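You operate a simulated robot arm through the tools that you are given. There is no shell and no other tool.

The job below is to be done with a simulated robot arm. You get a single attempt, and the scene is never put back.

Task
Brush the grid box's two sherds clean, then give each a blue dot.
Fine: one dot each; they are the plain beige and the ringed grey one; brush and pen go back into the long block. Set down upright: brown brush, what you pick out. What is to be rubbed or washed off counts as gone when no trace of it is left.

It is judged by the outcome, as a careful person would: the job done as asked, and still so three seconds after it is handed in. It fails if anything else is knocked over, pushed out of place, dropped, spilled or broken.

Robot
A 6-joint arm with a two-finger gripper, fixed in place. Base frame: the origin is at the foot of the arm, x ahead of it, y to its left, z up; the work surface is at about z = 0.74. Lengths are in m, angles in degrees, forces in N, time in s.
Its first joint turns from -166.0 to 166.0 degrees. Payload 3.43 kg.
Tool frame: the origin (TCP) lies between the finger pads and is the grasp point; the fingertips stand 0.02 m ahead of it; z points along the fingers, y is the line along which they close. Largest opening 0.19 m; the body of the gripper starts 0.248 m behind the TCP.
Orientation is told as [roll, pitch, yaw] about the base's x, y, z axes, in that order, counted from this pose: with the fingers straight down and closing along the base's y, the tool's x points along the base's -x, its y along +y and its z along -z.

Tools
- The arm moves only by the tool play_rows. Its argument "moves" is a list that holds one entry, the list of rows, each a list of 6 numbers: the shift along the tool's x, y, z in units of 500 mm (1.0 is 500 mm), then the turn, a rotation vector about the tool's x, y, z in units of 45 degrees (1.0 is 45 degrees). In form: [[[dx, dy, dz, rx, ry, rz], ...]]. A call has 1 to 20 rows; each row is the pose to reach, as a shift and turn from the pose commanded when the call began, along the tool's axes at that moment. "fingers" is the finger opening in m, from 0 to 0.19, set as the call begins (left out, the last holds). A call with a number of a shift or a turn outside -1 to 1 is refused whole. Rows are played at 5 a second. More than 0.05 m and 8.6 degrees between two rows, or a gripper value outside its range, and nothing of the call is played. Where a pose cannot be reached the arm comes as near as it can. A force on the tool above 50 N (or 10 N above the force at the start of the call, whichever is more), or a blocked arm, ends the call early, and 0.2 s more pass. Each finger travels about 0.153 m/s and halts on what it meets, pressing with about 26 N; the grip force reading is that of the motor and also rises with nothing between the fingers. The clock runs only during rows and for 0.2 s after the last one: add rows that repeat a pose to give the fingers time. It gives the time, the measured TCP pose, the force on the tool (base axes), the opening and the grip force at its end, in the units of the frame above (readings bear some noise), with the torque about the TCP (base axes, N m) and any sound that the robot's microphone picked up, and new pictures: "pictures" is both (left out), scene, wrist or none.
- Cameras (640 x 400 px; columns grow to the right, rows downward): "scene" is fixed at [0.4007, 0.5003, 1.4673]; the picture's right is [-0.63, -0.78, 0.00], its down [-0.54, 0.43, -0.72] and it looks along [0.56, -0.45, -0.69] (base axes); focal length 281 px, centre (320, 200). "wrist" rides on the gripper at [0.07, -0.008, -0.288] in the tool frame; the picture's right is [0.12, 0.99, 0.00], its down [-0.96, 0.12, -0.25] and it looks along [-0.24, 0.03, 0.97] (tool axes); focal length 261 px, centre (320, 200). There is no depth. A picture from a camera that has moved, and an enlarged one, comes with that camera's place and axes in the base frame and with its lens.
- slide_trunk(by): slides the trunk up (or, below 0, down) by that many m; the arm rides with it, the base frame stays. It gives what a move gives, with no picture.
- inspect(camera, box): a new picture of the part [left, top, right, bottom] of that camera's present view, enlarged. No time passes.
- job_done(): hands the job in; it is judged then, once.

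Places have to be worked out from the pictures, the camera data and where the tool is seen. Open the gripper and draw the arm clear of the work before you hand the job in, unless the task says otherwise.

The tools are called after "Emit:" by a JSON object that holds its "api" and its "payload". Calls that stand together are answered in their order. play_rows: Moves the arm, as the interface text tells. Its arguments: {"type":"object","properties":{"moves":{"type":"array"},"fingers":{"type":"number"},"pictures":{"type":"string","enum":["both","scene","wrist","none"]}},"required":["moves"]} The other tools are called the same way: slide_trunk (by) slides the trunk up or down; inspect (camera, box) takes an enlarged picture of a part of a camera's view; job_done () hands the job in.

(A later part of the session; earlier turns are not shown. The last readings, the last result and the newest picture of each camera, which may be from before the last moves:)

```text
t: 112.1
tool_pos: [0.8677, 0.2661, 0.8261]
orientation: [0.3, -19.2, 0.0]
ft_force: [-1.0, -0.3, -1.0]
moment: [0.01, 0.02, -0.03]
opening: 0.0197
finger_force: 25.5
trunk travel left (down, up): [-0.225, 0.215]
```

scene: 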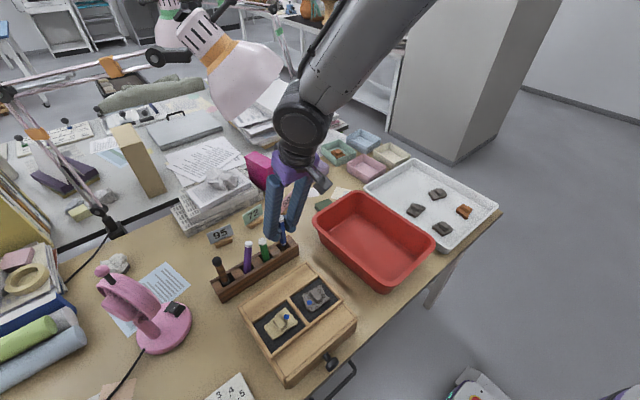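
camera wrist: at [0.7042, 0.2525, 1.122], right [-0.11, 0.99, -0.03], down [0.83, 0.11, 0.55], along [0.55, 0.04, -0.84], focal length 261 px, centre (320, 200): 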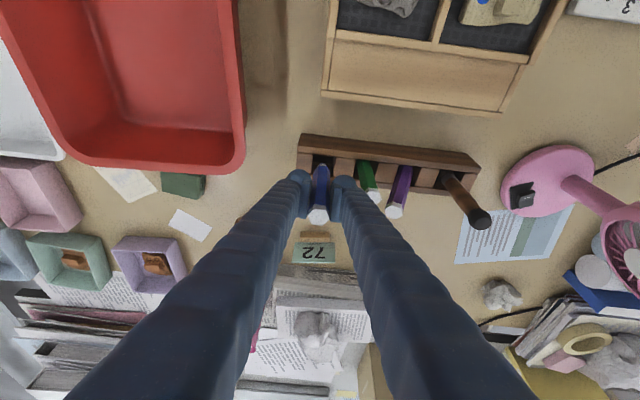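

A slight −x touch; I shift 1 mm toward −x and continue down 2 mm.

Emit:
{"api": "play_rows", "payload": {"moves": [[[0.0019, -0.002, -0.0007, 0, 0, 0], [0.0026, -0.002, 0.0012, 0, 0, 0], [0.0032, -0.002, 0.0031, 0, 0, 0], [0.0032, -0.002, 0.0031, 0, 0, 0]]], "pictures": "none"}}

Emit:
{"api": "inspect", "payload": {"camera": "scene", "box": [240, 205, 320, 285]}}

Emit:
{"api": "inspect", "payload": {"camera": "wrist", "box": [250, 110, 390, 220]}}

```text
t: 113.1
tool_pos: [0.869, 0.2645, 0.825]
orientation: [0.4, -19.1, 0.1]
ft_force: [-0.3, 0.0, -0.5]
moment: [0.0, -0.02, 0.0]
opening: 0.0197
finger_force: 26.0
trunk travel left (down, up): [-0.225, 0.215]
```

```text
5.00 times, centred on (280, 245) of scene
camera zoom: at [0.4007, 0.5003, 1.4673], right [-0.63, -0.78, 0.0], down [-0.54, 0.43, -0.72], along [0.56, -0.45, -0.69], focal length 1406 px, centre (520, -25)
```

zoom: 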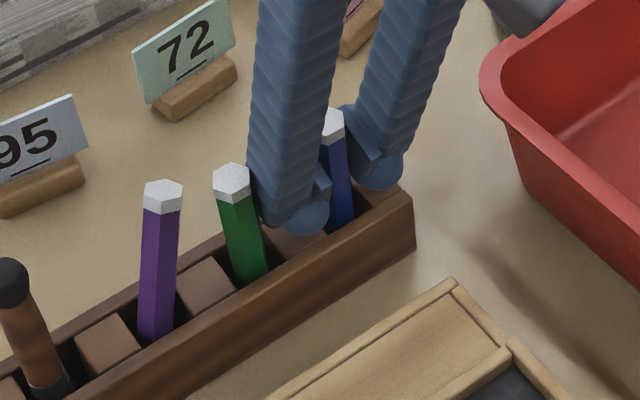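

```text
3.64 times, centred on (320, 165) of wrist
camera zoom: at [0.7068, 0.2531, 1.0733], right [-0.11, 0.99, -0.03], down [0.83, 0.11, 0.55], along [0.55, 0.04, -0.84], focal length 948 px, centre (320, 327)
```

zoom: 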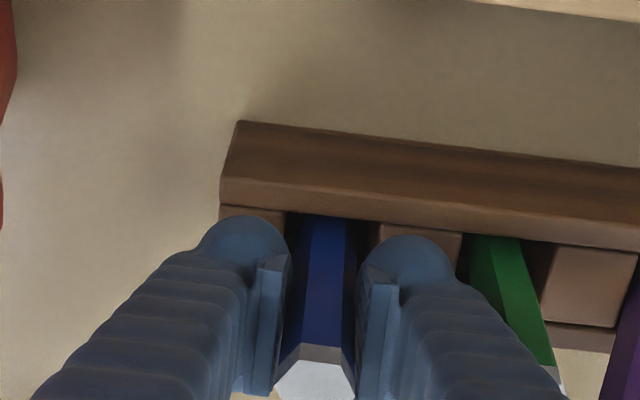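

Top is within ~1 px of its original place (a few mm high). Stepping down 2 mm more at a time.

Emit:
{"api": "play_rows", "payload": {"moves": [[[0.0007, 0, 0.0019, 0, 0, 0], [0.0013, 0, 0.0038, 0, 0, 0], [0.0013, 0, 0.0038, 0, 0, 0]]], "pictures": "none"}}

Emit:
{"api": "play_rows", "payload": {"moves": [[[0.0007, 0, 0.0019, 0, 0, 0], [0.0013, 0, 0.0038, 0, 0, 0], [0.0013, 0, 0.0038, 0, 0, 0]]], "pictures": "none"}}

```text
t: 113.9
tool_pos: [0.8679, 0.2643, 0.8233]
orientation: [0.4, -19.0, 0.0]
ft_force: [-0.5, -0.3, 3.5]
moment: [-0.01, -0.06, -0.02]
opening: 0.02
finger_force: 26.4
trunk travel left (down, up): [-0.225, 0.215]
```

```text
t: 114.7
tool_pos: [0.8689, 0.2648, 0.8223]
orientation: [0.4, -19.2, 0.0]
ft_force: [-1.0, 0.7, 17.9]
moment: [0.0, -0.1, 0.01]
opening: 0.0199
finger_force: 26.4
trunk travel left (down, up): [-0.225, 0.215]
```

Seated (18 N). I'll ease up 1.5 mm to relieve the load, then open just to 0.028 m.

Emit:
{"api": "play_rows", "payload": {"moves": [[[-0.001, 0, -0.0028, 0, 0, 0], [-0.001, 0, -0.0028, 0, 0, 0]]], "pictures": "none"}}

Emit:
{"api": "play_rows", "payload": {"moves": [[[0, 0, 0, 0, 0, 0], [0, 0, 0, 0, 0, 0], [0, 0, 0, 0, 0, 0]]], "fingers": 0.028}}

Emit:
{"api": "inspect", "payload": {"camera": "wrist", "box": [250, 110, 390, 220]}}

Emit:
{"api": "inspect", "payload": {"camera": "scene", "box": [240, 205, 320, 285]}}

```text
t: 115.3
tool_pos: [0.8683, 0.2642, 0.8236]
orientation: [0.4, -19.1, 0.0]
ft_force: [2.0, 1.9, 10.3]
moment: [0.01, -0.25, -0.04]
opening: 0.0199
finger_force: 25.7
trunk travel left (down, up): [-0.225, 0.215]
```

```text
t: 116.1
tool_pos: [0.8678, 0.2634, 0.8223]
orientation: [0.3, -19.1, 0.1]
ft_force: [0.3, -0.1, 0.8]
moment: [0.01, 0.01, 0.0]
opening: 0.0282
finger_force: 0.0
trunk travel left (down, up): [-0.225, 0.215]
camera wrist: at [0.7065, 0.2532, 1.0709], right [-0.11, 0.99, -0.03], down [0.83, 0.11, 0.55], along [0.55, 0.04, -0.84], focal length 261 px, centre (320, 200)
```

scene: 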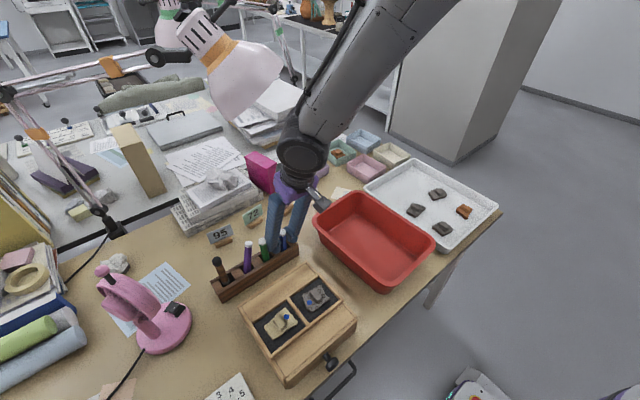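
wrist: 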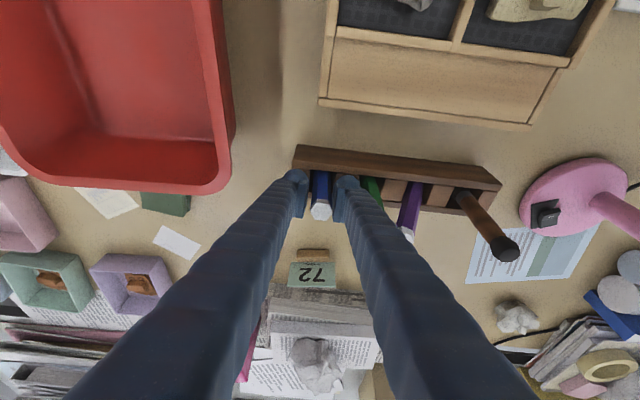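

```text
3.64 times, centred on (320, 165) of wrist
camera zoom: at [0.7065, 0.2532, 1.0709], right [-0.11, 0.99, -0.03], down [0.83, 0.11, 0.55], along [0.55, 0.04, -0.84], focal length 948 px, centre (320, 327)
```

zoom: 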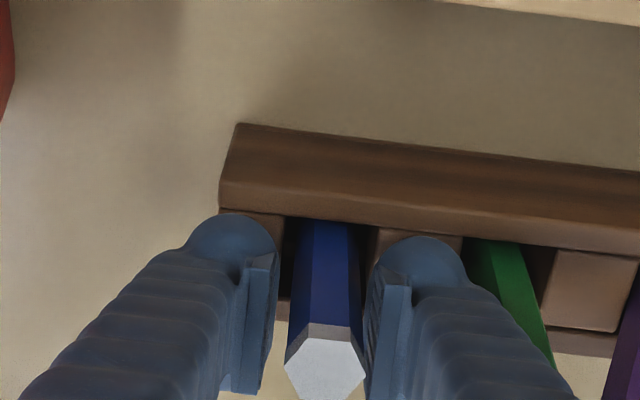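

```text
5.00 times, centred on (280, 245) of scene
camera zoom: at [0.4007, 0.5003, 1.4673], right [-0.63, -0.78, 0.0], down [-0.54, 0.43, -0.72], along [0.56, -0.45, -0.69], focal length 1406 px, centre (520, -25)
```

zoom: 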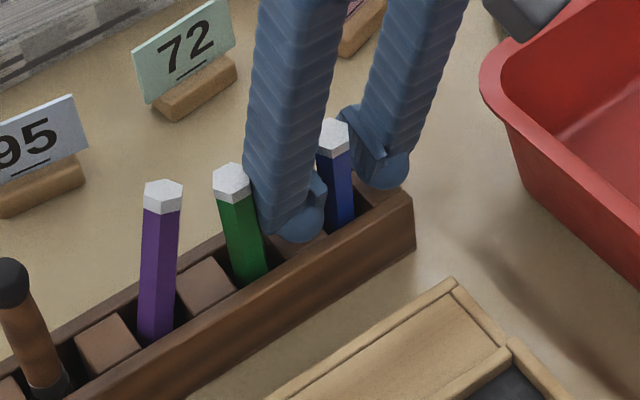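

The pen stands released. Lifting straight up 12 cm.

Emit:
{"api": "play_rows", "payload": {"moves": [[[-0.0065, 0, -0.0189, 0, 0, 0], [-0.0131, 0, -0.0378, 0, 0, 0], [-0.0262, 0, -0.0756, 0, 0, 0], [-0.0393, 0, -0.1134, 0, 0, 0], [-0.0524, 0, -0.1512, 0, 0, 0], [-0.0655, 0, -0.189, 0, 0, 0], [-0.0786, 0, -0.2268, 0, 0, 0], [-0.0917, 0, -0.2646, 0, 0, 0], [-0.0917, 0, -0.2646, 0, 0, 0]]]}}

Emit:
{"api": "inspect", "payload": {"camera": "wrist", "box": [270, 90, 480, 210]}}

Emit:
{"api": "inspect", "payload": {"camera": "scene", "box": [190, 215, 310, 305]}}

```text
t: 118.1
tool_pos: [0.8678, 0.2635, 0.964]
orientation: [0.4, -19.1, 0.0]
ft_force: [0.7, -0.3, 0.3]
moment: [0.0, 0.02, 0.04]
opening: 0.0279
finger_force: 0.0
trunk travel left (down, up): [-0.225, 0.215]
camera wrist: at [0.7067, 0.2526, 1.2115], right [-0.11, 0.99, -0.03], down [0.83, 0.11, 0.55], along [0.55, 0.04, -0.84], focal length 261 px, centre (320, 200)
```

scene: 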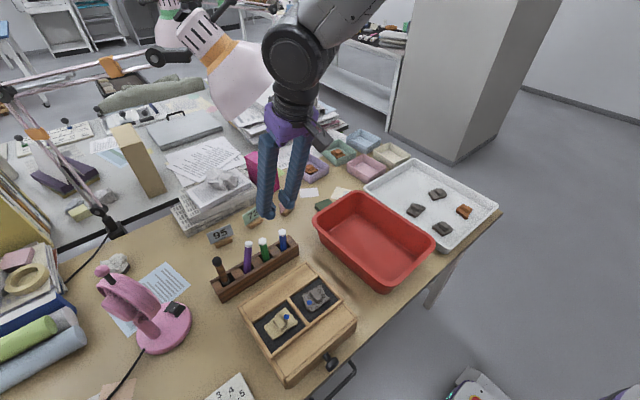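
wrist: 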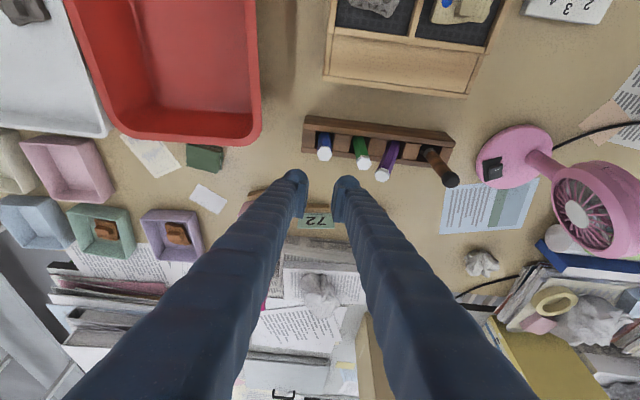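

```text
3.05 times, centred on (375, 150) of wrist
camera zoom: at [0.7067, 0.2526, 1.2115], right [-0.11, 0.99, -0.03], down [0.83, 0.11, 0.55], along [0.55, 0.04, -0.84], focal length 794 px, centre (152, 352)
```

zoom: 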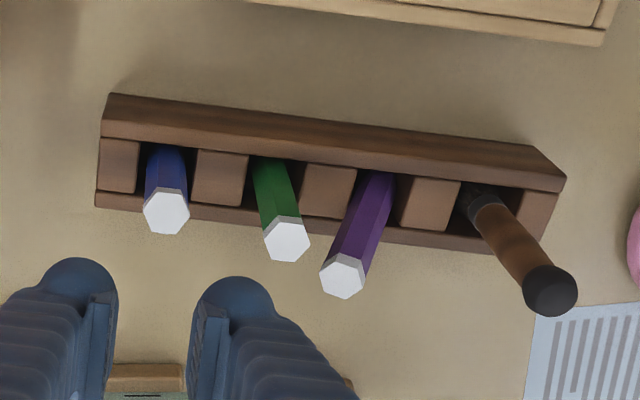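

```text
4.44 times, centred on (250, 260) of scene
camera zoom: at [0.4007, 0.5003, 1.4673], right [-0.63, -0.78, 0.0], down [-0.54, 0.43, -0.72], along [0.56, -0.45, -0.69], focal length 1250 px, centre (631, -67)
```

zoom: 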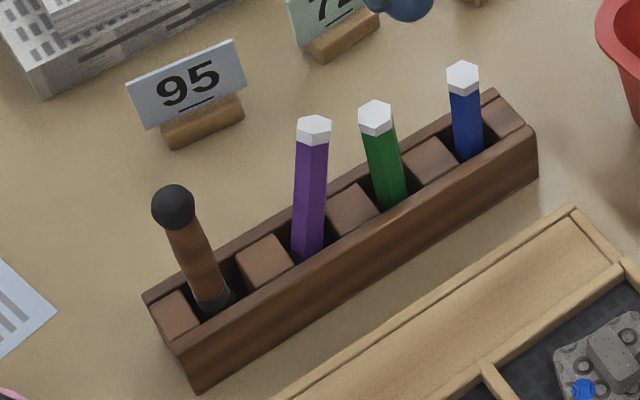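

Blue pen is back upright, brush too. The purple pen, which I bumped earlier, leans ~20° (top near (0.885, 0.358)), so I should set it straight. I'll back off to an open area, level the tool and then turn it 90° so the fingers close along x between its neighbours.

Emit:
{"api": "play_rows", "payload": {"moves": [[[0.005, 0.02, -0.05, 0, 0.07, 0], [0.015, 0.07, -0.1, 0, 0.15, 0], [0.028, 0.13, -0.14, 0, 0.24, 0], [0.041, 0.185, -0.175, 0, 0.33, 0], [0.0545, 0.24, -0.2094, 0, 0.424, 0], [0.0545, 0.24, -0.2094, 0, 0.424, 0]]], "fingers": 0.06}}

Emit:
{"api": "play_rows", "payload": {"moves": [[[0, 0, 0, 0, 0, 0.17], [0, 0, 0, 0, 0, 0.34], [0, 0, 0, 0, 0, 0.51], [0, 0, 0, 0, 0, 0.68], [0, 0, 0, 0, 0, 0.84], [0, 0, 0, 0, 0, 1.0], [0, 0, 0, 0, 0, 1.0]]], "pictures": "scene"}}

```text
t: 119.5
tool_pos: [0.8072, 0.3837, 1.0505]
orientation: [0.3, 0.0, 0.1]
ft_force: [-0.5, 0.7, 0.4]
moment: [-0.11, -0.02, -0.03]
opening: 0.0601
finger_force: 0.1
trunk travel left (down, up): [-0.225, 0.215]
camera wrist: at [0.7363, 0.3722, 1.3376], right [-0.12, 0.99, 0.01], down [0.96, 0.12, 0.25], along [0.25, 0.04, -0.97], focal length 261 px, centre (320, 200)
```

scene: 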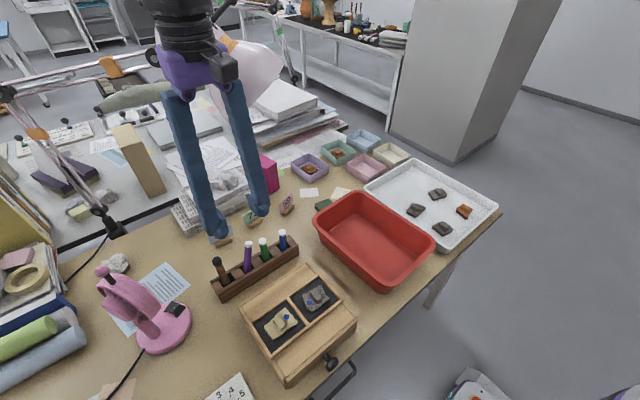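
wrist: 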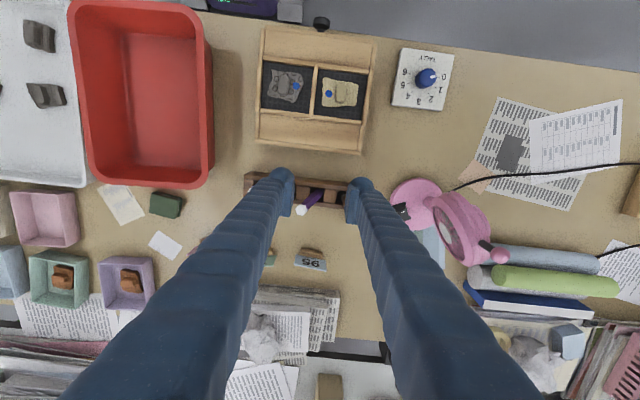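

```text
t: 121.1
tool_pos: [0.8073, 0.3847, 1.0521]
orientation: [0.3, 0.2, -45.0]
ft_force: [0.0, 0.4, -0.3]
moment: [0.02, 0.0, 0.01]
opening: 0.0597
finger_force: 0.1
trunk travel left (down, up): [-0.225, 0.215]
```

scene: 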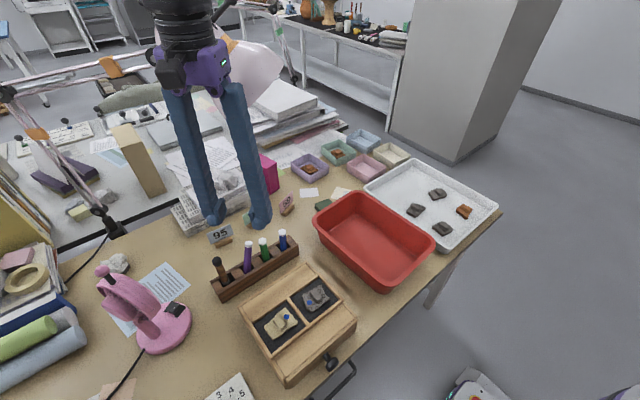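

The yaw is at −45° as intended; completing the turn to −90°.

Emit:
{"api": "play_rows", "payload": {"moves": [[[0, 0, 0, 0, 0, 0.17], [0, 0, 0, 0, 0, 0.34], [0, 0, 0, 0, 0, 0.51], [0, 0, 0, 0, 0, 0.68], [0, 0, 0, 0, 0, 0.84], [0, 0, 0, 0, 0, 1.0], [0, 0, 0, 0, 0, 1.0]]]}}

Emit:
{"api": "inspect", "payload": {"camera": "wrist", "box": [250, 100, 410, 300]}}

Emit:
{"api": "inspect", "payload": {"camera": "scene", "box": [200, 220, 300, 305]}}

```text
t: 122.7
tool_pos: [0.8075, 0.383, 1.0522]
orientation: [0.0, 0.3, -89.9]
ft_force: [-0.3, 0.4, -0.9]
moment: [0.0, 0.05, -0.02]
opening: 0.0599
finger_force: 0.1
trunk travel left (down, up): [-0.225, 0.215]
camera wrist: at [0.7977, 0.4505, 1.34], right [0.99, 0.12, 0.0], down [0.12, -0.96, 0.24], along [0.03, -0.24, -0.97], focal length 261 px, centre (320, 200)
```

scene: 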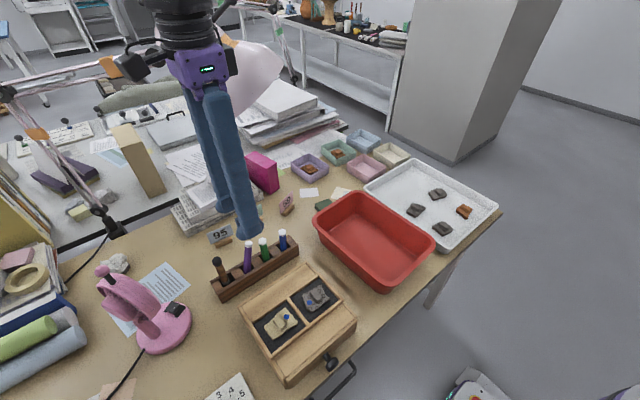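
wrist: 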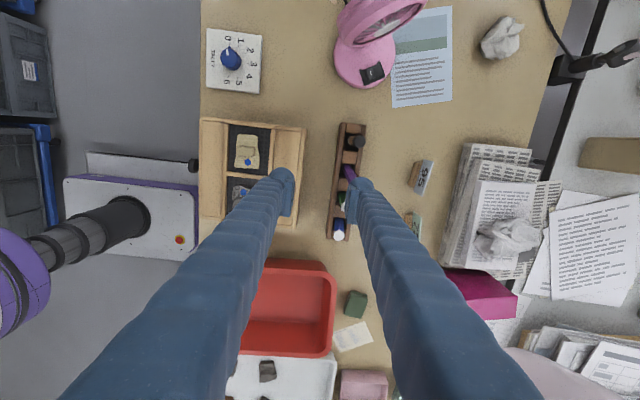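

```text
2.00 times, centred on (330, 200) of wrist
camera zoom: at [0.7977, 0.4505, 1.34], right [0.99, 0.12, 0.0], down [0.12, -0.96, 0.24], along [0.03, -0.24, -0.97], focal length 521 px, centre (300, 200)
```

zoom: 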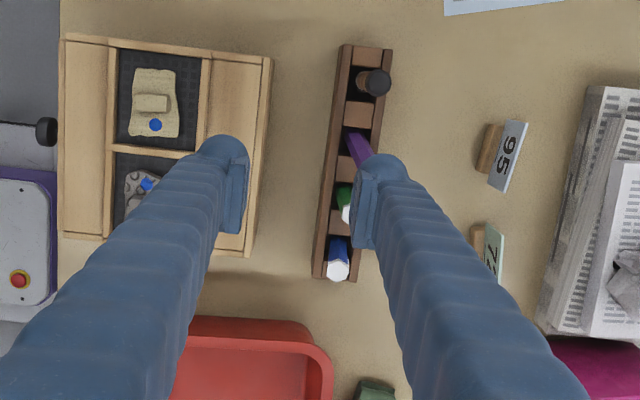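

```text
4.71 times, centred on (250, 262) of scene
camera zoom: at [0.4007, 0.5003, 1.4673], right [-0.63, -0.78, 0.0], down [-0.54, 0.43, -0.72], along [0.56, -0.45, -0.69], focal length 1324 px, centre (649, -94)
```

zoom: 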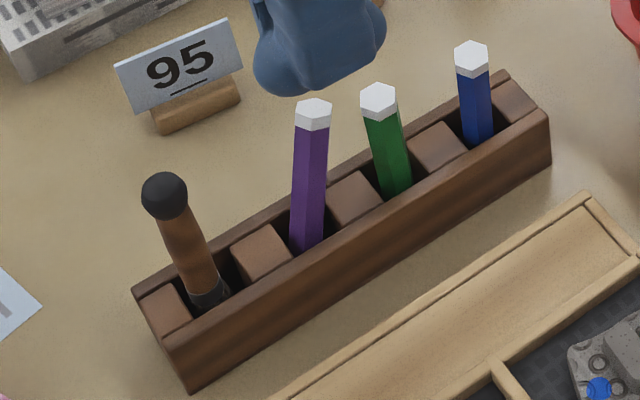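

Turned to −90°. I'll move above the leaning purple pen, around (0.878, 0.372, 0.95), and look again.

Emit:
{"api": "play_rows", "payload": {"moves": [[[-0.006, 0.036, 0.051, 0, 0, 0], [-0.011, 0.071, 0.102, 0, 0, 0], [-0.017, 0.107, 0.153, 0, 0, 0], [-0.022, 0.142, 0.204, 0, 0, 0], [-0.022, 0.142, 0.204, 0, 0, 0]]]}}

Emit:
{"api": "inspect", "payload": {"camera": "wrist", "box": [250, 80, 390, 230]}}

Emit:
{"api": "inspect", "payload": {"camera": "scene", "box": [140, 0, 320, 300]}}

```text
t: 123.9
tool_pos: [0.8795, 0.3719, 0.9498]
orientation: [0.0, 0.3, -89.9]
ft_force: [-0.7, -0.4, 1.6]
moment: [-0.01, -0.01, -0.03]
opening: 0.06
finger_force: 0.0
trunk travel left (down, up): [-0.225, 0.215]
camera wrist: at [0.869, 0.4398, 1.2383], right [0.99, 0.12, 0.0], down [0.12, -0.96, 0.24], along [0.03, -0.24, -0.97], focal length 261 px, centre (320, 200)
```

scene: 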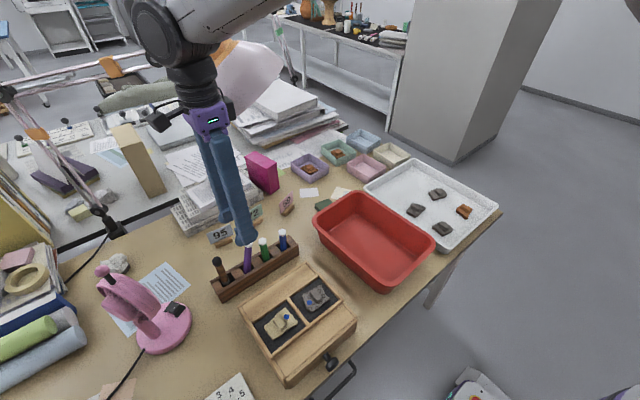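
wrist: 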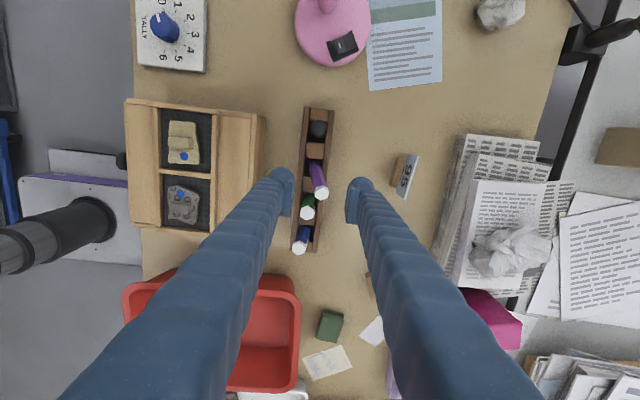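

```text
2.67 times, centred on (320, 155) of wrist
camera zoom: at [0.869, 0.4398, 1.2383], right [0.99, 0.12, 0.0], down [0.12, -0.96, 0.24], along [0.03, -0.24, -0.97], focal length 695 px, centre (320, 320)
```

zoom: 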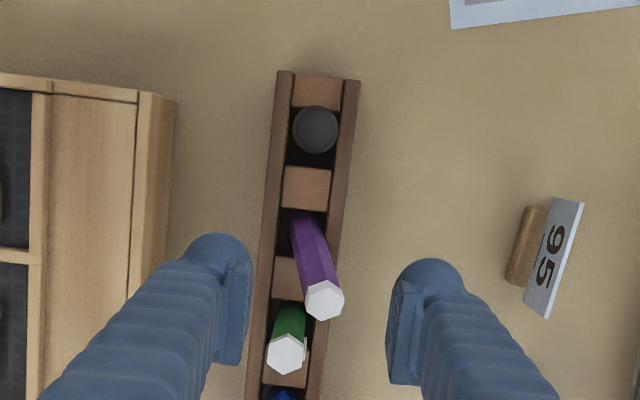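

```text
1.33 times, centred on (230, 150) of scene
camera zoom: at [0.4007, 0.5003, 1.4673], right [-0.63, -0.78, 0.0], down [-0.54, 0.43, -0.72], along [0.56, -0.45, -0.69], focal length 375 px, centre (440, 267)
```

zoom: 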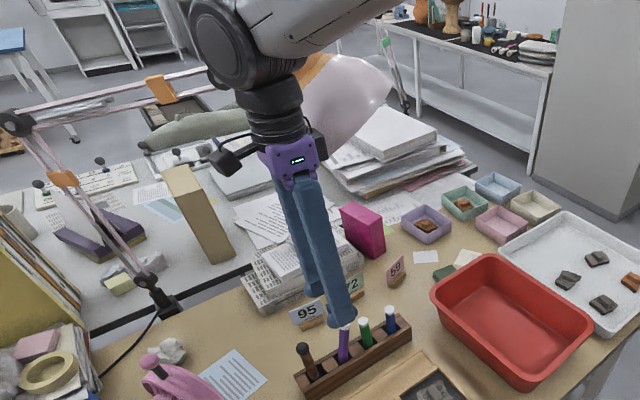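

From straight above: purple's axis runs from about (0.863, 0.393) at the slot to (0.881, 0.354) at its top, ~25° lean; green is clear at y≈0.32. I'll descend around its upper part at (0.877, 0.363), z≈0.832.

Emit:
{"api": "play_rows", "payload": {"moves": [[[-0.01, -0.002, 0.0, 0, 0, 0], [-0.018, -0.004, 0.04, 0, 0, 0], [-0.018, -0.004, 0.08, 0, 0, 0], [-0.018, -0.004, 0.12, 0, 0, 0], [-0.018, -0.004, 0.16, 0, 0, 0], [-0.018, -0.004, 0.19, 0, 0, 0], [-0.018, -0.004, 0.215, 0, 0, 0], [-0.018, -0.004, 0.236, 0, 0, 0], [-0.018, -0.004, 0.236, 0, 0, 0]]], "fingers": 0.056}}

Emit:
{"api": "inspect", "payload": {"camera": "wrist", "box": [250, 80, 390, 230]}}

Emit:
{"api": "inspect", "payload": {"camera": "scene", "box": [190, 215, 310, 305]}}

```text
t: 125.9
tool_pos: [0.8782, 0.3659, 0.8317]
orientation: [0.1, 0.3, -89.9]
ft_force: [-0.3, 0.0, 0.1]
moment: [-0.01, 0.04, 0.01]
opening: 0.056
finger_force: 0.0
trunk travel left (down, up): [-0.225, 0.215]
camera wrist: at [0.8686, 0.4334, 1.1191], right [0.99, 0.12, 0.0], down [0.12, -0.96, 0.24], along [0.03, -0.24, -0.97], focal length 261 px, centre (320, 200)
```

scene: 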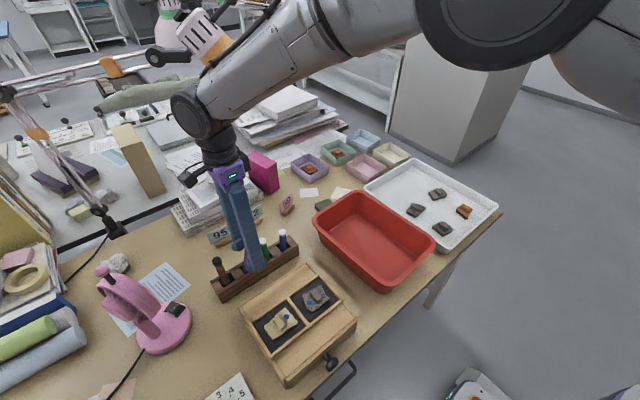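
wrist: 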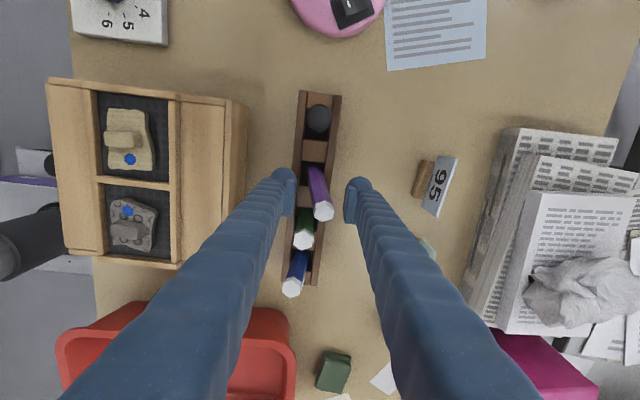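

```text
2.67 times, centred on (320, 155) of wrist
camera zoom: at [0.8686, 0.4334, 1.1191], right [0.99, 0.12, 0.0], down [0.12, -0.96, 0.24], along [0.03, -0.24, -0.97], focal length 695 px, centre (320, 320)
```

zoom: 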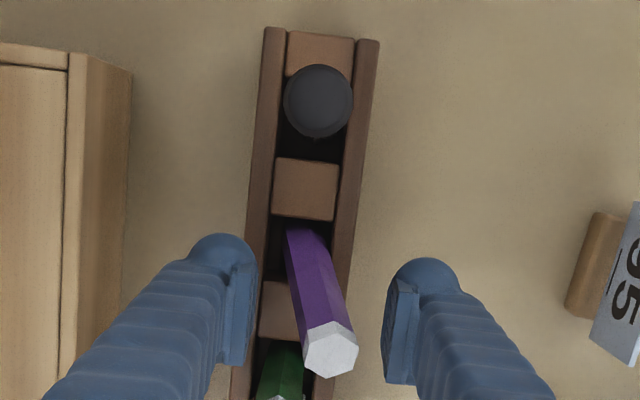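

```text
4.44 times, centred on (250, 260) of scene
camera zoom: at [0.4007, 0.5003, 1.4673], right [-0.63, -0.78, 0.0], down [-0.54, 0.43, -0.72], along [0.56, -0.45, -0.69], focal length 1250 px, centre (631, -67)
```

zoom: 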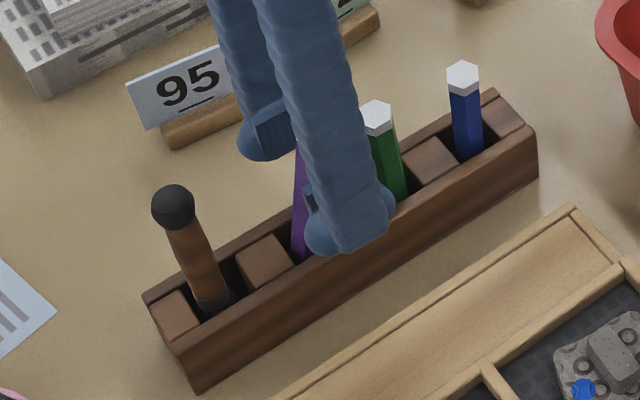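

The pen passes right through the grasp point with clearance all round. Closing on it.

Emit:
{"api": "play_rows", "payload": {"moves": [[[0, 0, 0, 0, 0, 0], [0, 0, 0, 0, 0, 0], [0, 0, 0, 0, 0, 0], [0, 0, 0, 0, 0, 0]]], "fingers": 0.0}}

Emit:
{"api": "inspect", "payload": {"camera": "wrist", "box": [250, 80, 390, 230]}}

```text
t: 126.9
tool_pos: [0.8759, 0.3658, 0.8309]
orientation: [0.0, 0.2, -89.9]
ft_force: [-18.6, 1.0, -2.1]
moment: [-0.02, 1.0, 0.35]
opening: 0.0202
finger_force: 26.2
trunk travel left (down, up): [-0.225, 0.215]
camera wrist: at [0.8674, 0.4337, 1.1188], right [0.99, 0.12, 0.0], down [0.12, -0.96, 0.24], along [0.03, -0.24, -0.97], focal length 261 px, centre (320, 200)
```

scene: 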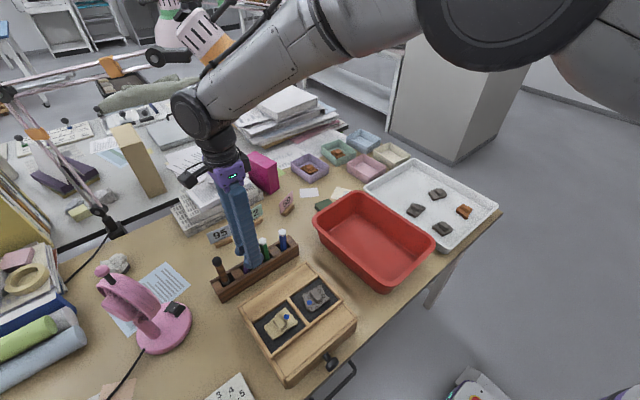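
wrist: 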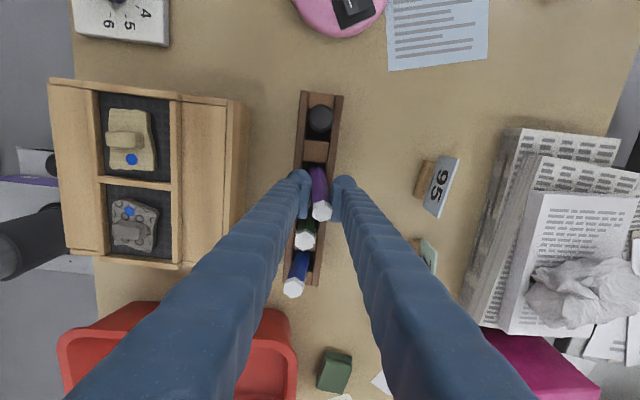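

```text
2.67 times, centred on (320, 155) of wrist
camera zoom: at [0.8674, 0.4337, 1.1188], right [0.99, 0.12, 0.0], down [0.12, -0.96, 0.24], along [0.03, -0.24, -0.97], focal length 695 px, centre (320, 320)
```

zoom: 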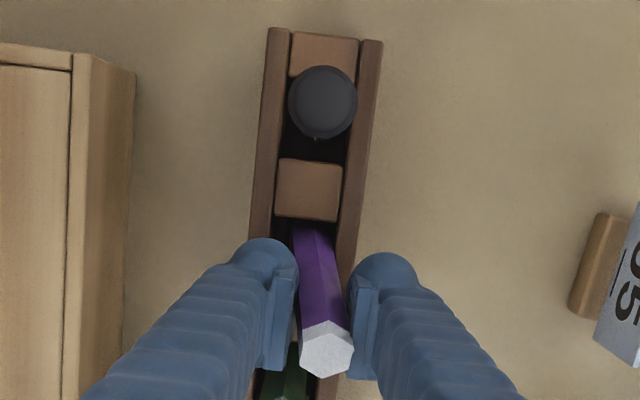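

Gripped; the −18 N says it's pressed against a slot wall, so I ease −4 mm in x and lift 2.5 cm, watching the force.

Emit:
{"api": "play_rows", "payload": {"moves": [[[0, -0.004, 0, 0, 0, 0], [0, -0.008, -0.006, 0, 0, 0], [0, -0.01, -0.02, 0, 0, 0], [0, -0.01, -0.035, 0, 0, 0], [0, -0.01, -0.05, 0, 0, 0], [0, -0.01, -0.05, 0, 0, 0]]]}}

Emit:
{"api": "inspect", "payload": {"camera": "wrist", "box": [250, 80, 390, 230]}}

Emit:
{"api": "inspect", "payload": {"camera": "scene", "box": [190, 215, 310, 305]}}

```text
t: 128.3
tool_pos: [0.8726, 0.3634, 0.8576]
orientation: [0.0, 0.4, -89.9]
ft_force: [-0.6, -0.1, 0.0]
moment: [-0.01, -0.02, -0.01]
opening: 0.0177
finger_force: 26.1
trunk travel left (down, up): [-0.225, 0.215]
camera wrist: at [0.8627, 0.4312, 1.1458], right [0.99, 0.12, 0.0], down [0.12, -0.96, 0.24], along [0.03, -0.24, -0.97], focal length 261 px, centre (320, 200)
```

scene: 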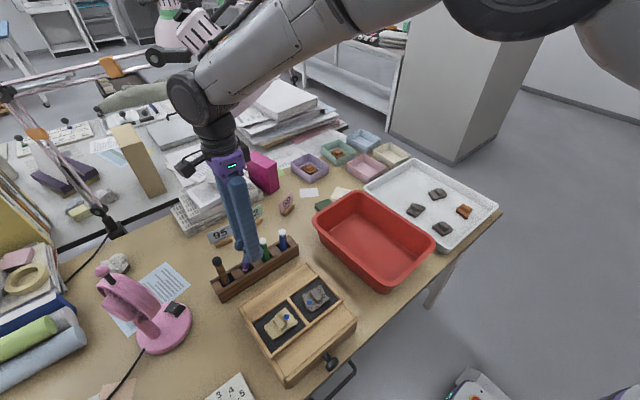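
wrist: 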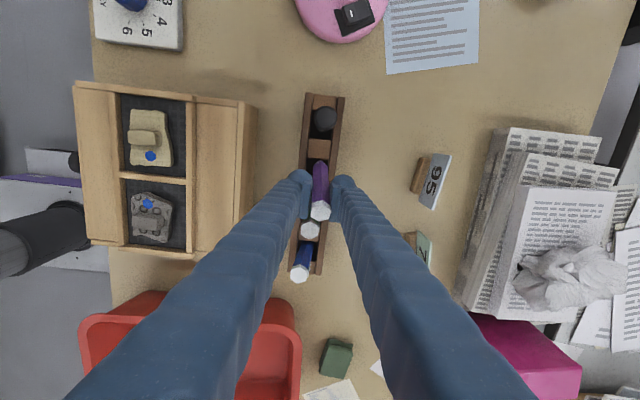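

```text
2.67 times, centred on (320, 155) of wrist
camera zoom: at [0.8627, 0.4312, 1.1458], right [0.99, 0.12, 0.0], down [0.12, -0.96, 0.24], along [0.03, -0.24, -0.97], focal length 695 px, centre (320, 320)
```

zoom: 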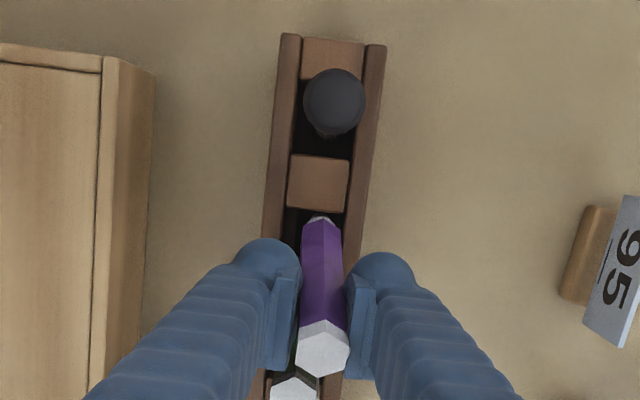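

```text
4.44 times, centred on (250, 260) of scene
camera zoom: at [0.4007, 0.5003, 1.4673], right [-0.63, -0.78, 0.0], down [-0.54, 0.43, -0.72], along [0.56, -0.45, -0.69], focal length 1250 px, centre (631, -67)
```

zoom: 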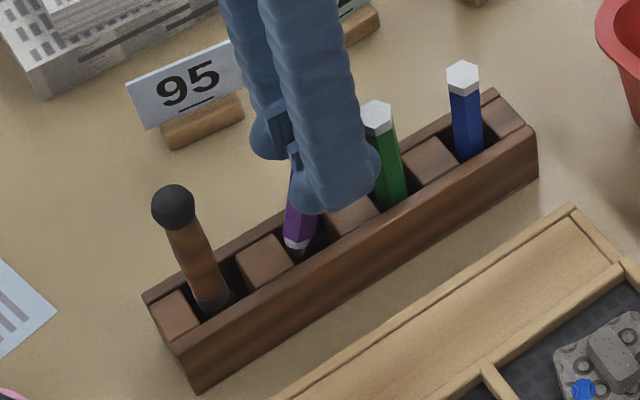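

Free of the slot now with zero force. Lifting another 11 cm to clear all neighbours.

Emit:
{"api": "play_rows", "payload": {"moves": [[[0, 0, -0.04, 0, 0, 0], [0, 0, -0.08, 0, 0, 0], [0, 0, -0.12, 0, 0, 0], [0, 0, -0.16, 0, 0, 0], [0, 0, -0.2, 0, 0, 0], [0, 0, -0.22, 0, 0, 0], [0, 0, -0.22, 0, 0, 0]]]}}

Emit:
{"api": "inspect", "payload": {"camera": "wrist", "box": [250, 80, 390, 230]}}

Emit:
{"api": "inspect", "payload": {"camera": "scene", "box": [180, 160, 300, 260]}}

```text
t: 129.9
tool_pos: [0.8731, 0.3636, 0.9689]
orientation: [0.0, 0.3, -89.9]
ft_force: [-0.7, 0.4, 0.7]
moment: [-0.05, 0.0, -0.01]
opening: 0.0177
finger_force: 25.6
trunk travel left (down, up): [-0.225, 0.215]
camera wrist: at [0.8626, 0.432, 1.2564], right [0.99, 0.12, 0.0], down [0.12, -0.96, 0.24], along [0.03, -0.24, -0.97], focal length 261 px, centre (320, 200)
```

scene: 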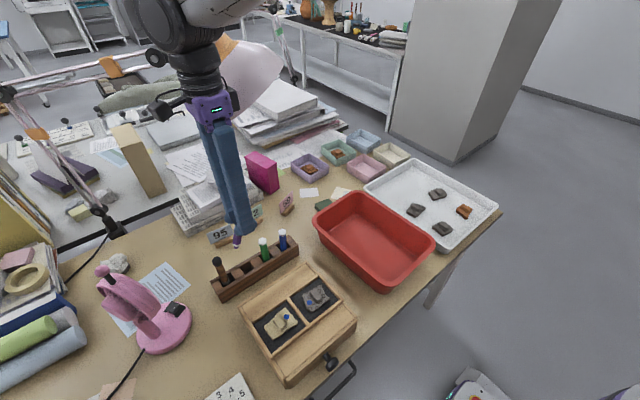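
wrist: 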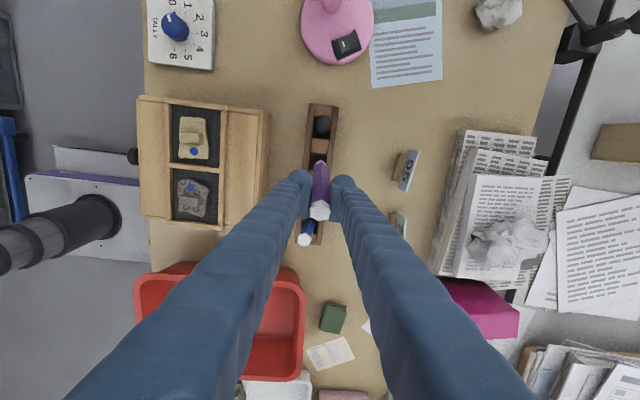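

```text
2.67 times, centred on (320, 155) of wrist
camera zoom: at [0.8626, 0.432, 1.2564], right [0.99, 0.12, 0.0], down [0.12, -0.96, 0.24], along [0.03, -0.24, -0.97], focal length 695 px, centre (320, 320)
```

zoom: 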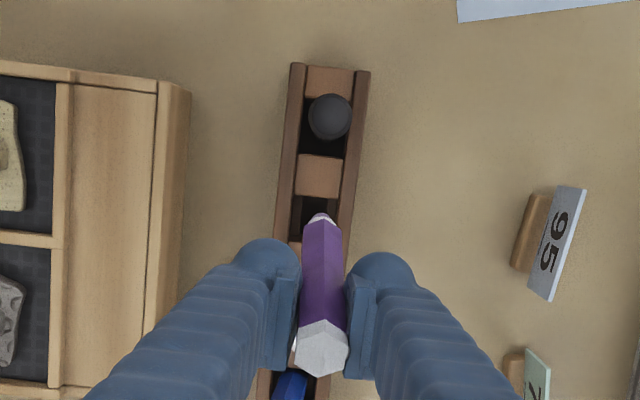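

```text
4.00 times, centred on (240, 210) of scene
camera zoom: at [0.4007, 0.5003, 1.4673], right [-0.63, -0.78, 0.0], down [-0.54, 0.43, -0.72], along [0.56, -0.45, -0.69], focal length 1125 px, centre (640, 160)
```

zoom: 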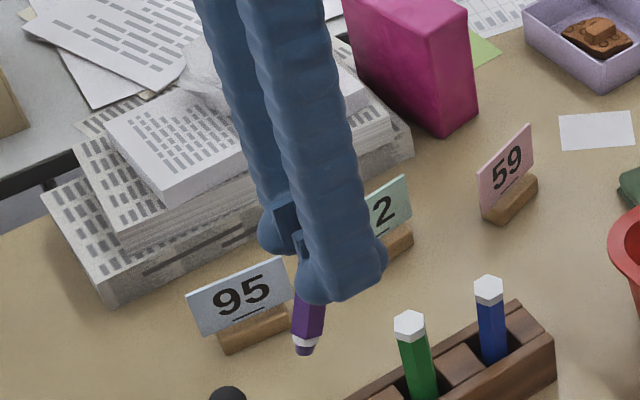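

The purple pen is held ~19° off the tool axis, just like the blue one was. So turning the yaw back to 0 and tilting −19° will make it vertical in the proven placing pose. First I move back to open space and un-yaw.

Emit:
{"api": "play_rows", "payload": {"moves": [[[0.01, -0.035, -0.04, 0, 0, 0], [0.02, -0.07, -0.08, 0, 0, 0], [0.03, -0.105, -0.12, 0, 0, 0], [0.04, -0.14, -0.16, 0, 0, 0], [0.04, -0.14, -0.16, 0, 0, 0]]], "pictures": "none"}}

Emit:
{"api": "play_rows", "payload": {"moves": [[[0, 0, 0, 0, 0, -0.17], [0, 0, 0, 0, 0, -0.34], [0, 0, 0, 0, 0, -0.51], [0, 0, 0, 0, 0, -0.68], [0, 0, 0, 0, 0, -0.84], [0, 0, 0, 0, 0, -1.0], [0, 0, 0, 0, 0, -1.0]]], "pictures": "none"}}

Emit:
{"api": "play_rows", "payload": {"moves": [[[0, 0, 0, 0, 0, -0.17], [0, 0, 0, 0, 0, -0.34], [0, 0, 0, 0, 0, -0.51], [0, 0, 0, 0, 0, -0.68], [0, 0, 0, 0, 0, -0.84], [0, 0, 0, 0, 0, -1.0], [0, 0, 0, 0, 0, -1.0]]], "pictures": "none"}}

Emit:
{"api": "play_rows", "payload": {"moves": [[[0, 0, 0, 0, -0.14, 0], [0, 0, 0, 0, -0.28, 0], [0, 0, 0, 0, -0.42, 0], [0, 0, 0, 0, -0.42, 0]]]}}

Emit:
{"api": "inspect", "payload": {"camera": "wrist", "box": [250, 100, 390, 240]}}

Emit:
{"api": "inspect", "payload": {"camera": "scene", "box": [180, 160, 280, 260]}}

```text
t: 131.1
tool_pos: [0.8029, 0.3844, 1.0485]
orientation: [0.1, 0.3, -89.8]
ft_force: [-0.2, 1.0, -0.9]
moment: [0.03, -0.01, 0.04]
opening: 0.0179
finger_force: 25.7
trunk travel left (down, up): [-0.225, 0.215]
```

```text
t: 132.7
tool_pos: [0.803, 0.3825, 1.0488]
orientation: [0.2, 0.2, -44.8]
ft_force: [-0.4, -0.5, 0.4]
moment: [-0.01, -0.02, -0.01]
opening: 0.0174
finger_force: 25.7
trunk travel left (down, up): [-0.225, 0.215]
```

```text
t: 134.3
tool_pos: [0.8012, 0.3832, 1.0476]
orientation: [0.2, 0.0, 0.1]
ft_force: [0.1, -0.3, 0.4]
moment: [-0.02, 0.0, 0.03]
opening: 0.0176
finger_force: 26.1
trunk travel left (down, up): [-0.225, 0.215]
```

```text
t: 135.3
tool_pos: [0.802, 0.3836, 1.0472]
orientation: [0.4, -19.0, 0.0]
ft_force: [0.0, -1.7, -0.6]
moment: [-0.03, 0.02, 0.01]
opening: 0.0177
finger_force: 26.2
trunk travel left (down, up): [-0.225, 0.215]
camera wrist: at [0.6411, 0.3721, 1.2962], right [-0.11, 0.99, -0.03], down [0.83, 0.11, 0.55], along [0.55, 0.04, -0.84], focal length 261 px, centre (320, 200)
```

scene: 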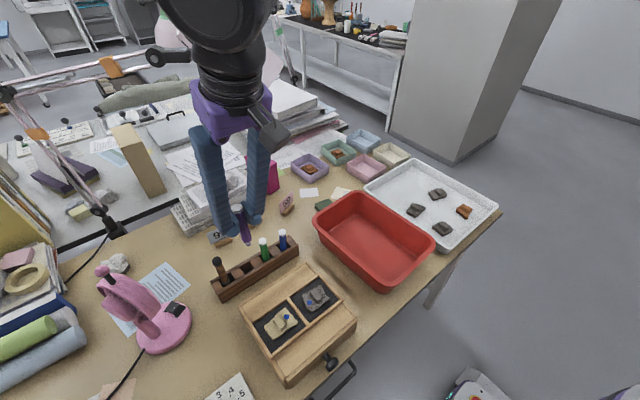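
wrist: 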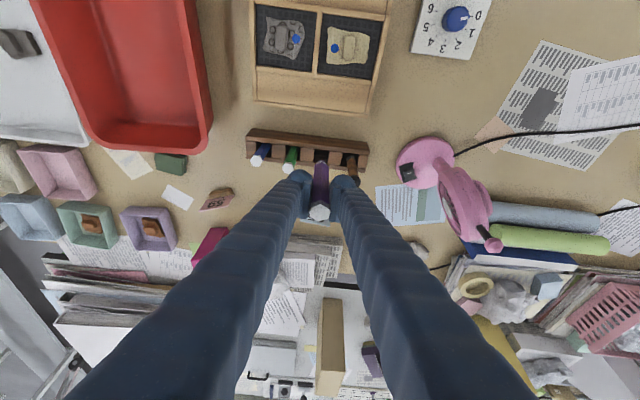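

```text
2.86 times, centred on (320, 170) of wrist
camera zoom: at [0.6411, 0.3721, 1.2962], right [-0.11, 0.99, -0.03], down [0.83, 0.11, 0.55], along [0.55, 0.04, -0.84], focal length 745 px, centre (320, 286)
```

zoom: 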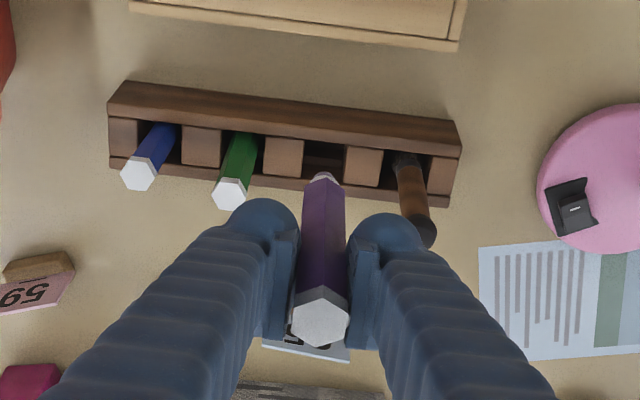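

```text
4.00 times, centred on (230, 210) of scene
camera zoom: at [0.4007, 0.5003, 1.4673], right [-0.63, -0.78, 0.0], down [-0.54, 0.43, -0.72], along [0.56, -0.45, -0.69], focal length 1125 px, centre (680, 160)
```

zoom: 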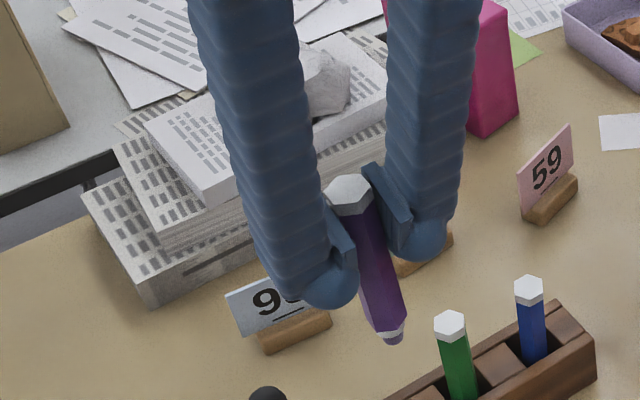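

The purple pen hangs vertical now. I'll carry it above its slot at (0.868, 0.384) and lower until the nib is near the mouth, keeping both finger sides clear of green and brush.

Emit:
{"api": "play_rows", "payload": {"moves": [[[-0.0285, 0, 0.0522, 0, 0, 0], [-0.057, 0, 0.1044, 0, 0, 0], [-0.0855, 0, 0.1566, 0, 0, 0], [-0.0737, 0, 0.1906, 0, 0, 0], [-0.0619, 0, 0.2246, 0, 0, 0], [-0.0502, 0, 0.2587, 0, 0, 0], [-0.0384, 0, 0.2927, 0, 0, 0], [-0.0384, 0, 0.2927, 0, 0, 0]]]}}

Emit:
{"api": "inspect", "payload": {"camera": "wrist", "box": [240, 100, 400, 230]}}

Emit:
{"api": "inspect", "payload": {"camera": "scene", "box": [200, 210, 300, 300]}}

```text
t: 137.1
tool_pos: [0.8658, 0.3839, 0.9149]
orientation: [0.3, -18.9, 0.0]
ft_force: [0.1, 0.2, 0.1]
moment: [-0.01, 0.03, -0.02]
opening: 0.0174
finger_force: 25.8
trunk travel left (down, up): [-0.225, 0.215]
camera wrist: at [0.7057, 0.3729, 1.1646], right [-0.11, 0.99, -0.03], down [0.83, 0.11, 0.55], along [0.55, 0.04, -0.84], focal length 261 px, centre (320, 200)
```

scene: 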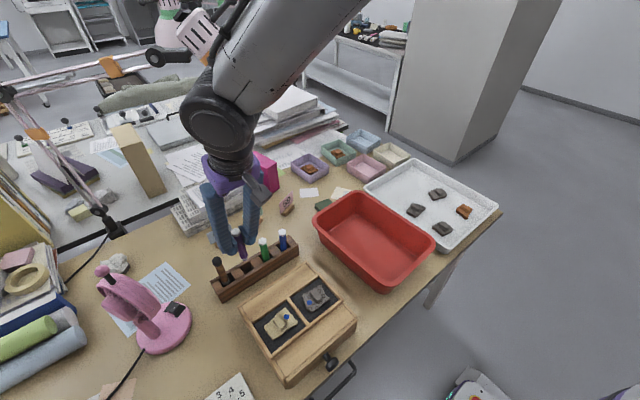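
wrist: 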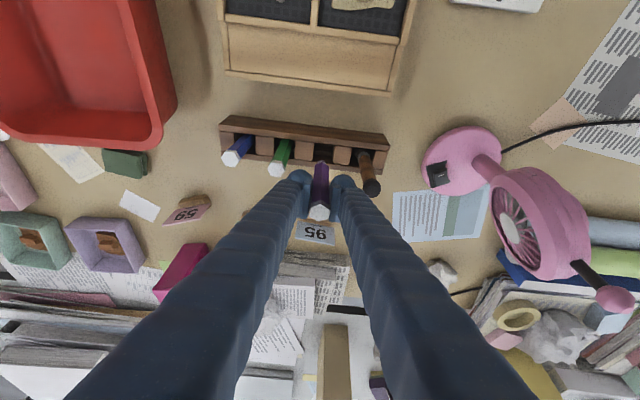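

```text
3.08 times, centred on (320, 165) of wrist
camera zoom: at [0.7057, 0.3729, 1.1646], right [-0.11, 0.99, -0.03], down [0.83, 0.11, 0.55], along [0.55, 0.04, -0.84], focal length 802 px, centre (320, 308)
```

zoom: 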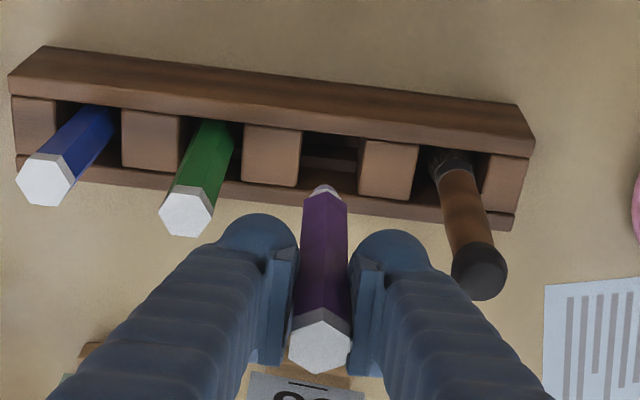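

```text
4.44 times, centred on (250, 255) of scene
camera zoom: at [0.4007, 0.5003, 1.4673], right [-0.63, -0.78, 0.0], down [-0.54, 0.43, -0.72], along [0.56, -0.45, -0.69], focal length 1250 px, centre (631, -44)
```

zoom: 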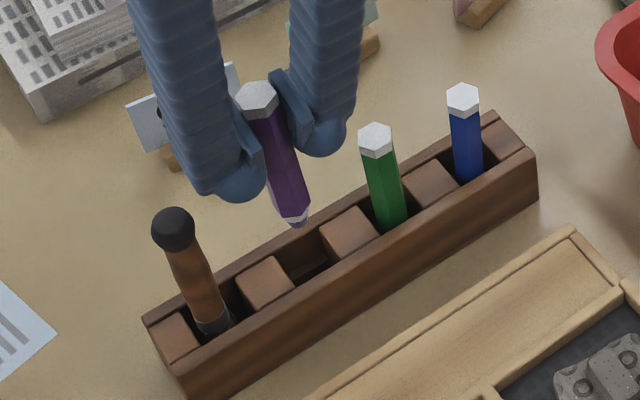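

Nib slightly left of slot centre; I'll shift +2.5 mm in y, +1.5 mm in x and lower 4 cm, checking force and neighbours.

Emit:
{"api": "play_rows", "payload": {"moves": [[[-0.0028, 0.005, 0.001, 0, 0, 0], [0.0037, 0.005, 0.0199, 0, 0, 0], [0.0103, 0.005, 0.0388, 0, 0, 0], [0.0168, 0.005, 0.0577, 0, 0, 0], [0.0233, 0.005, 0.0766, 0, 0, 0], [0.0233, 0.005, 0.0766, 0, 0, 0]]]}}

Emit:
{"api": "inspect", "payload": {"camera": "wrist", "box": [240, 100, 400, 230]}}

Emit:
{"api": "inspect", "payload": {"camera": "scene", "box": [200, 210, 300, 300]}}

```text
t: 138.5
tool_pos: [0.8687, 0.3862, 0.8758]
orientation: [0.4, -18.9, -0.1]
ft_force: [0.2, -0.9, -0.8]
moment: [-0.02, -0.03, -0.03]
opening: 0.0174
finger_force: 25.9
trunk travel left (down, up): [-0.225, 0.215]
camera wrist: at [0.709, 0.3754, 1.124], right [-0.11, 0.99, -0.03], down [0.83, 0.11, 0.55], along [0.55, 0.04, -0.84], focal length 261 px, centre (320, 200)
```

scene: 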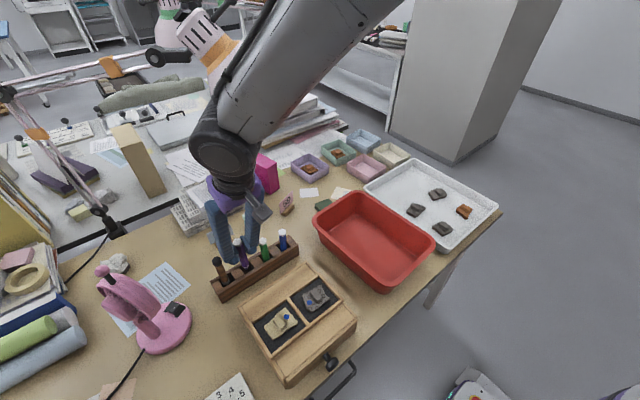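
wrist: 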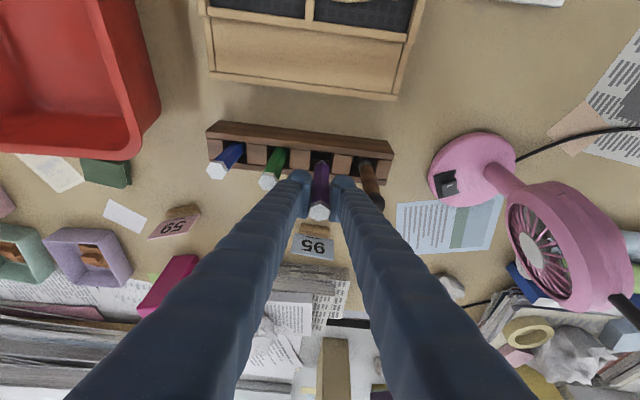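

```text
3.08 times, centred on (320, 165) of wrist
camera zoom: at [0.709, 0.3754, 1.124], right [-0.11, 0.99, -0.03], down [0.83, 0.11, 0.55], along [0.55, 0.04, -0.84], focal length 802 px, centre (320, 308)
```

zoom: 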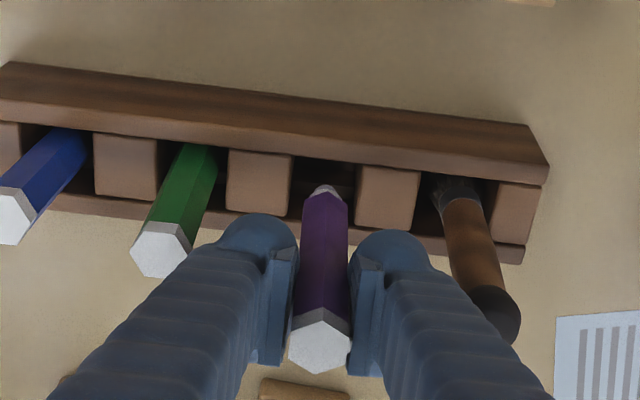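

```text
4.44 times, centred on (250, 255) of scene
camera zoom: at [0.4007, 0.5003, 1.4673], right [-0.63, -0.78, 0.0], down [-0.54, 0.43, -0.72], along [0.56, -0.45, -0.69], focal length 1250 px, centre (631, -44)
```

zoom: 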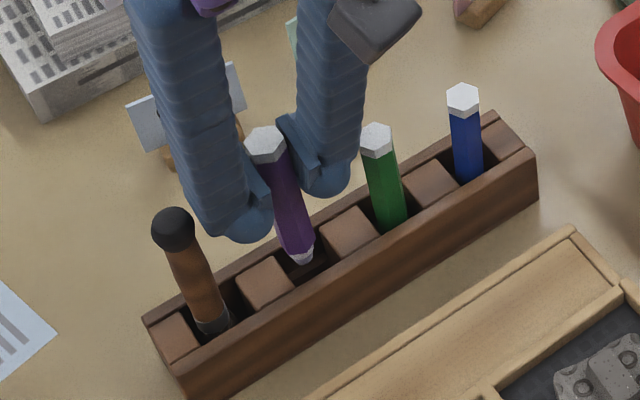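

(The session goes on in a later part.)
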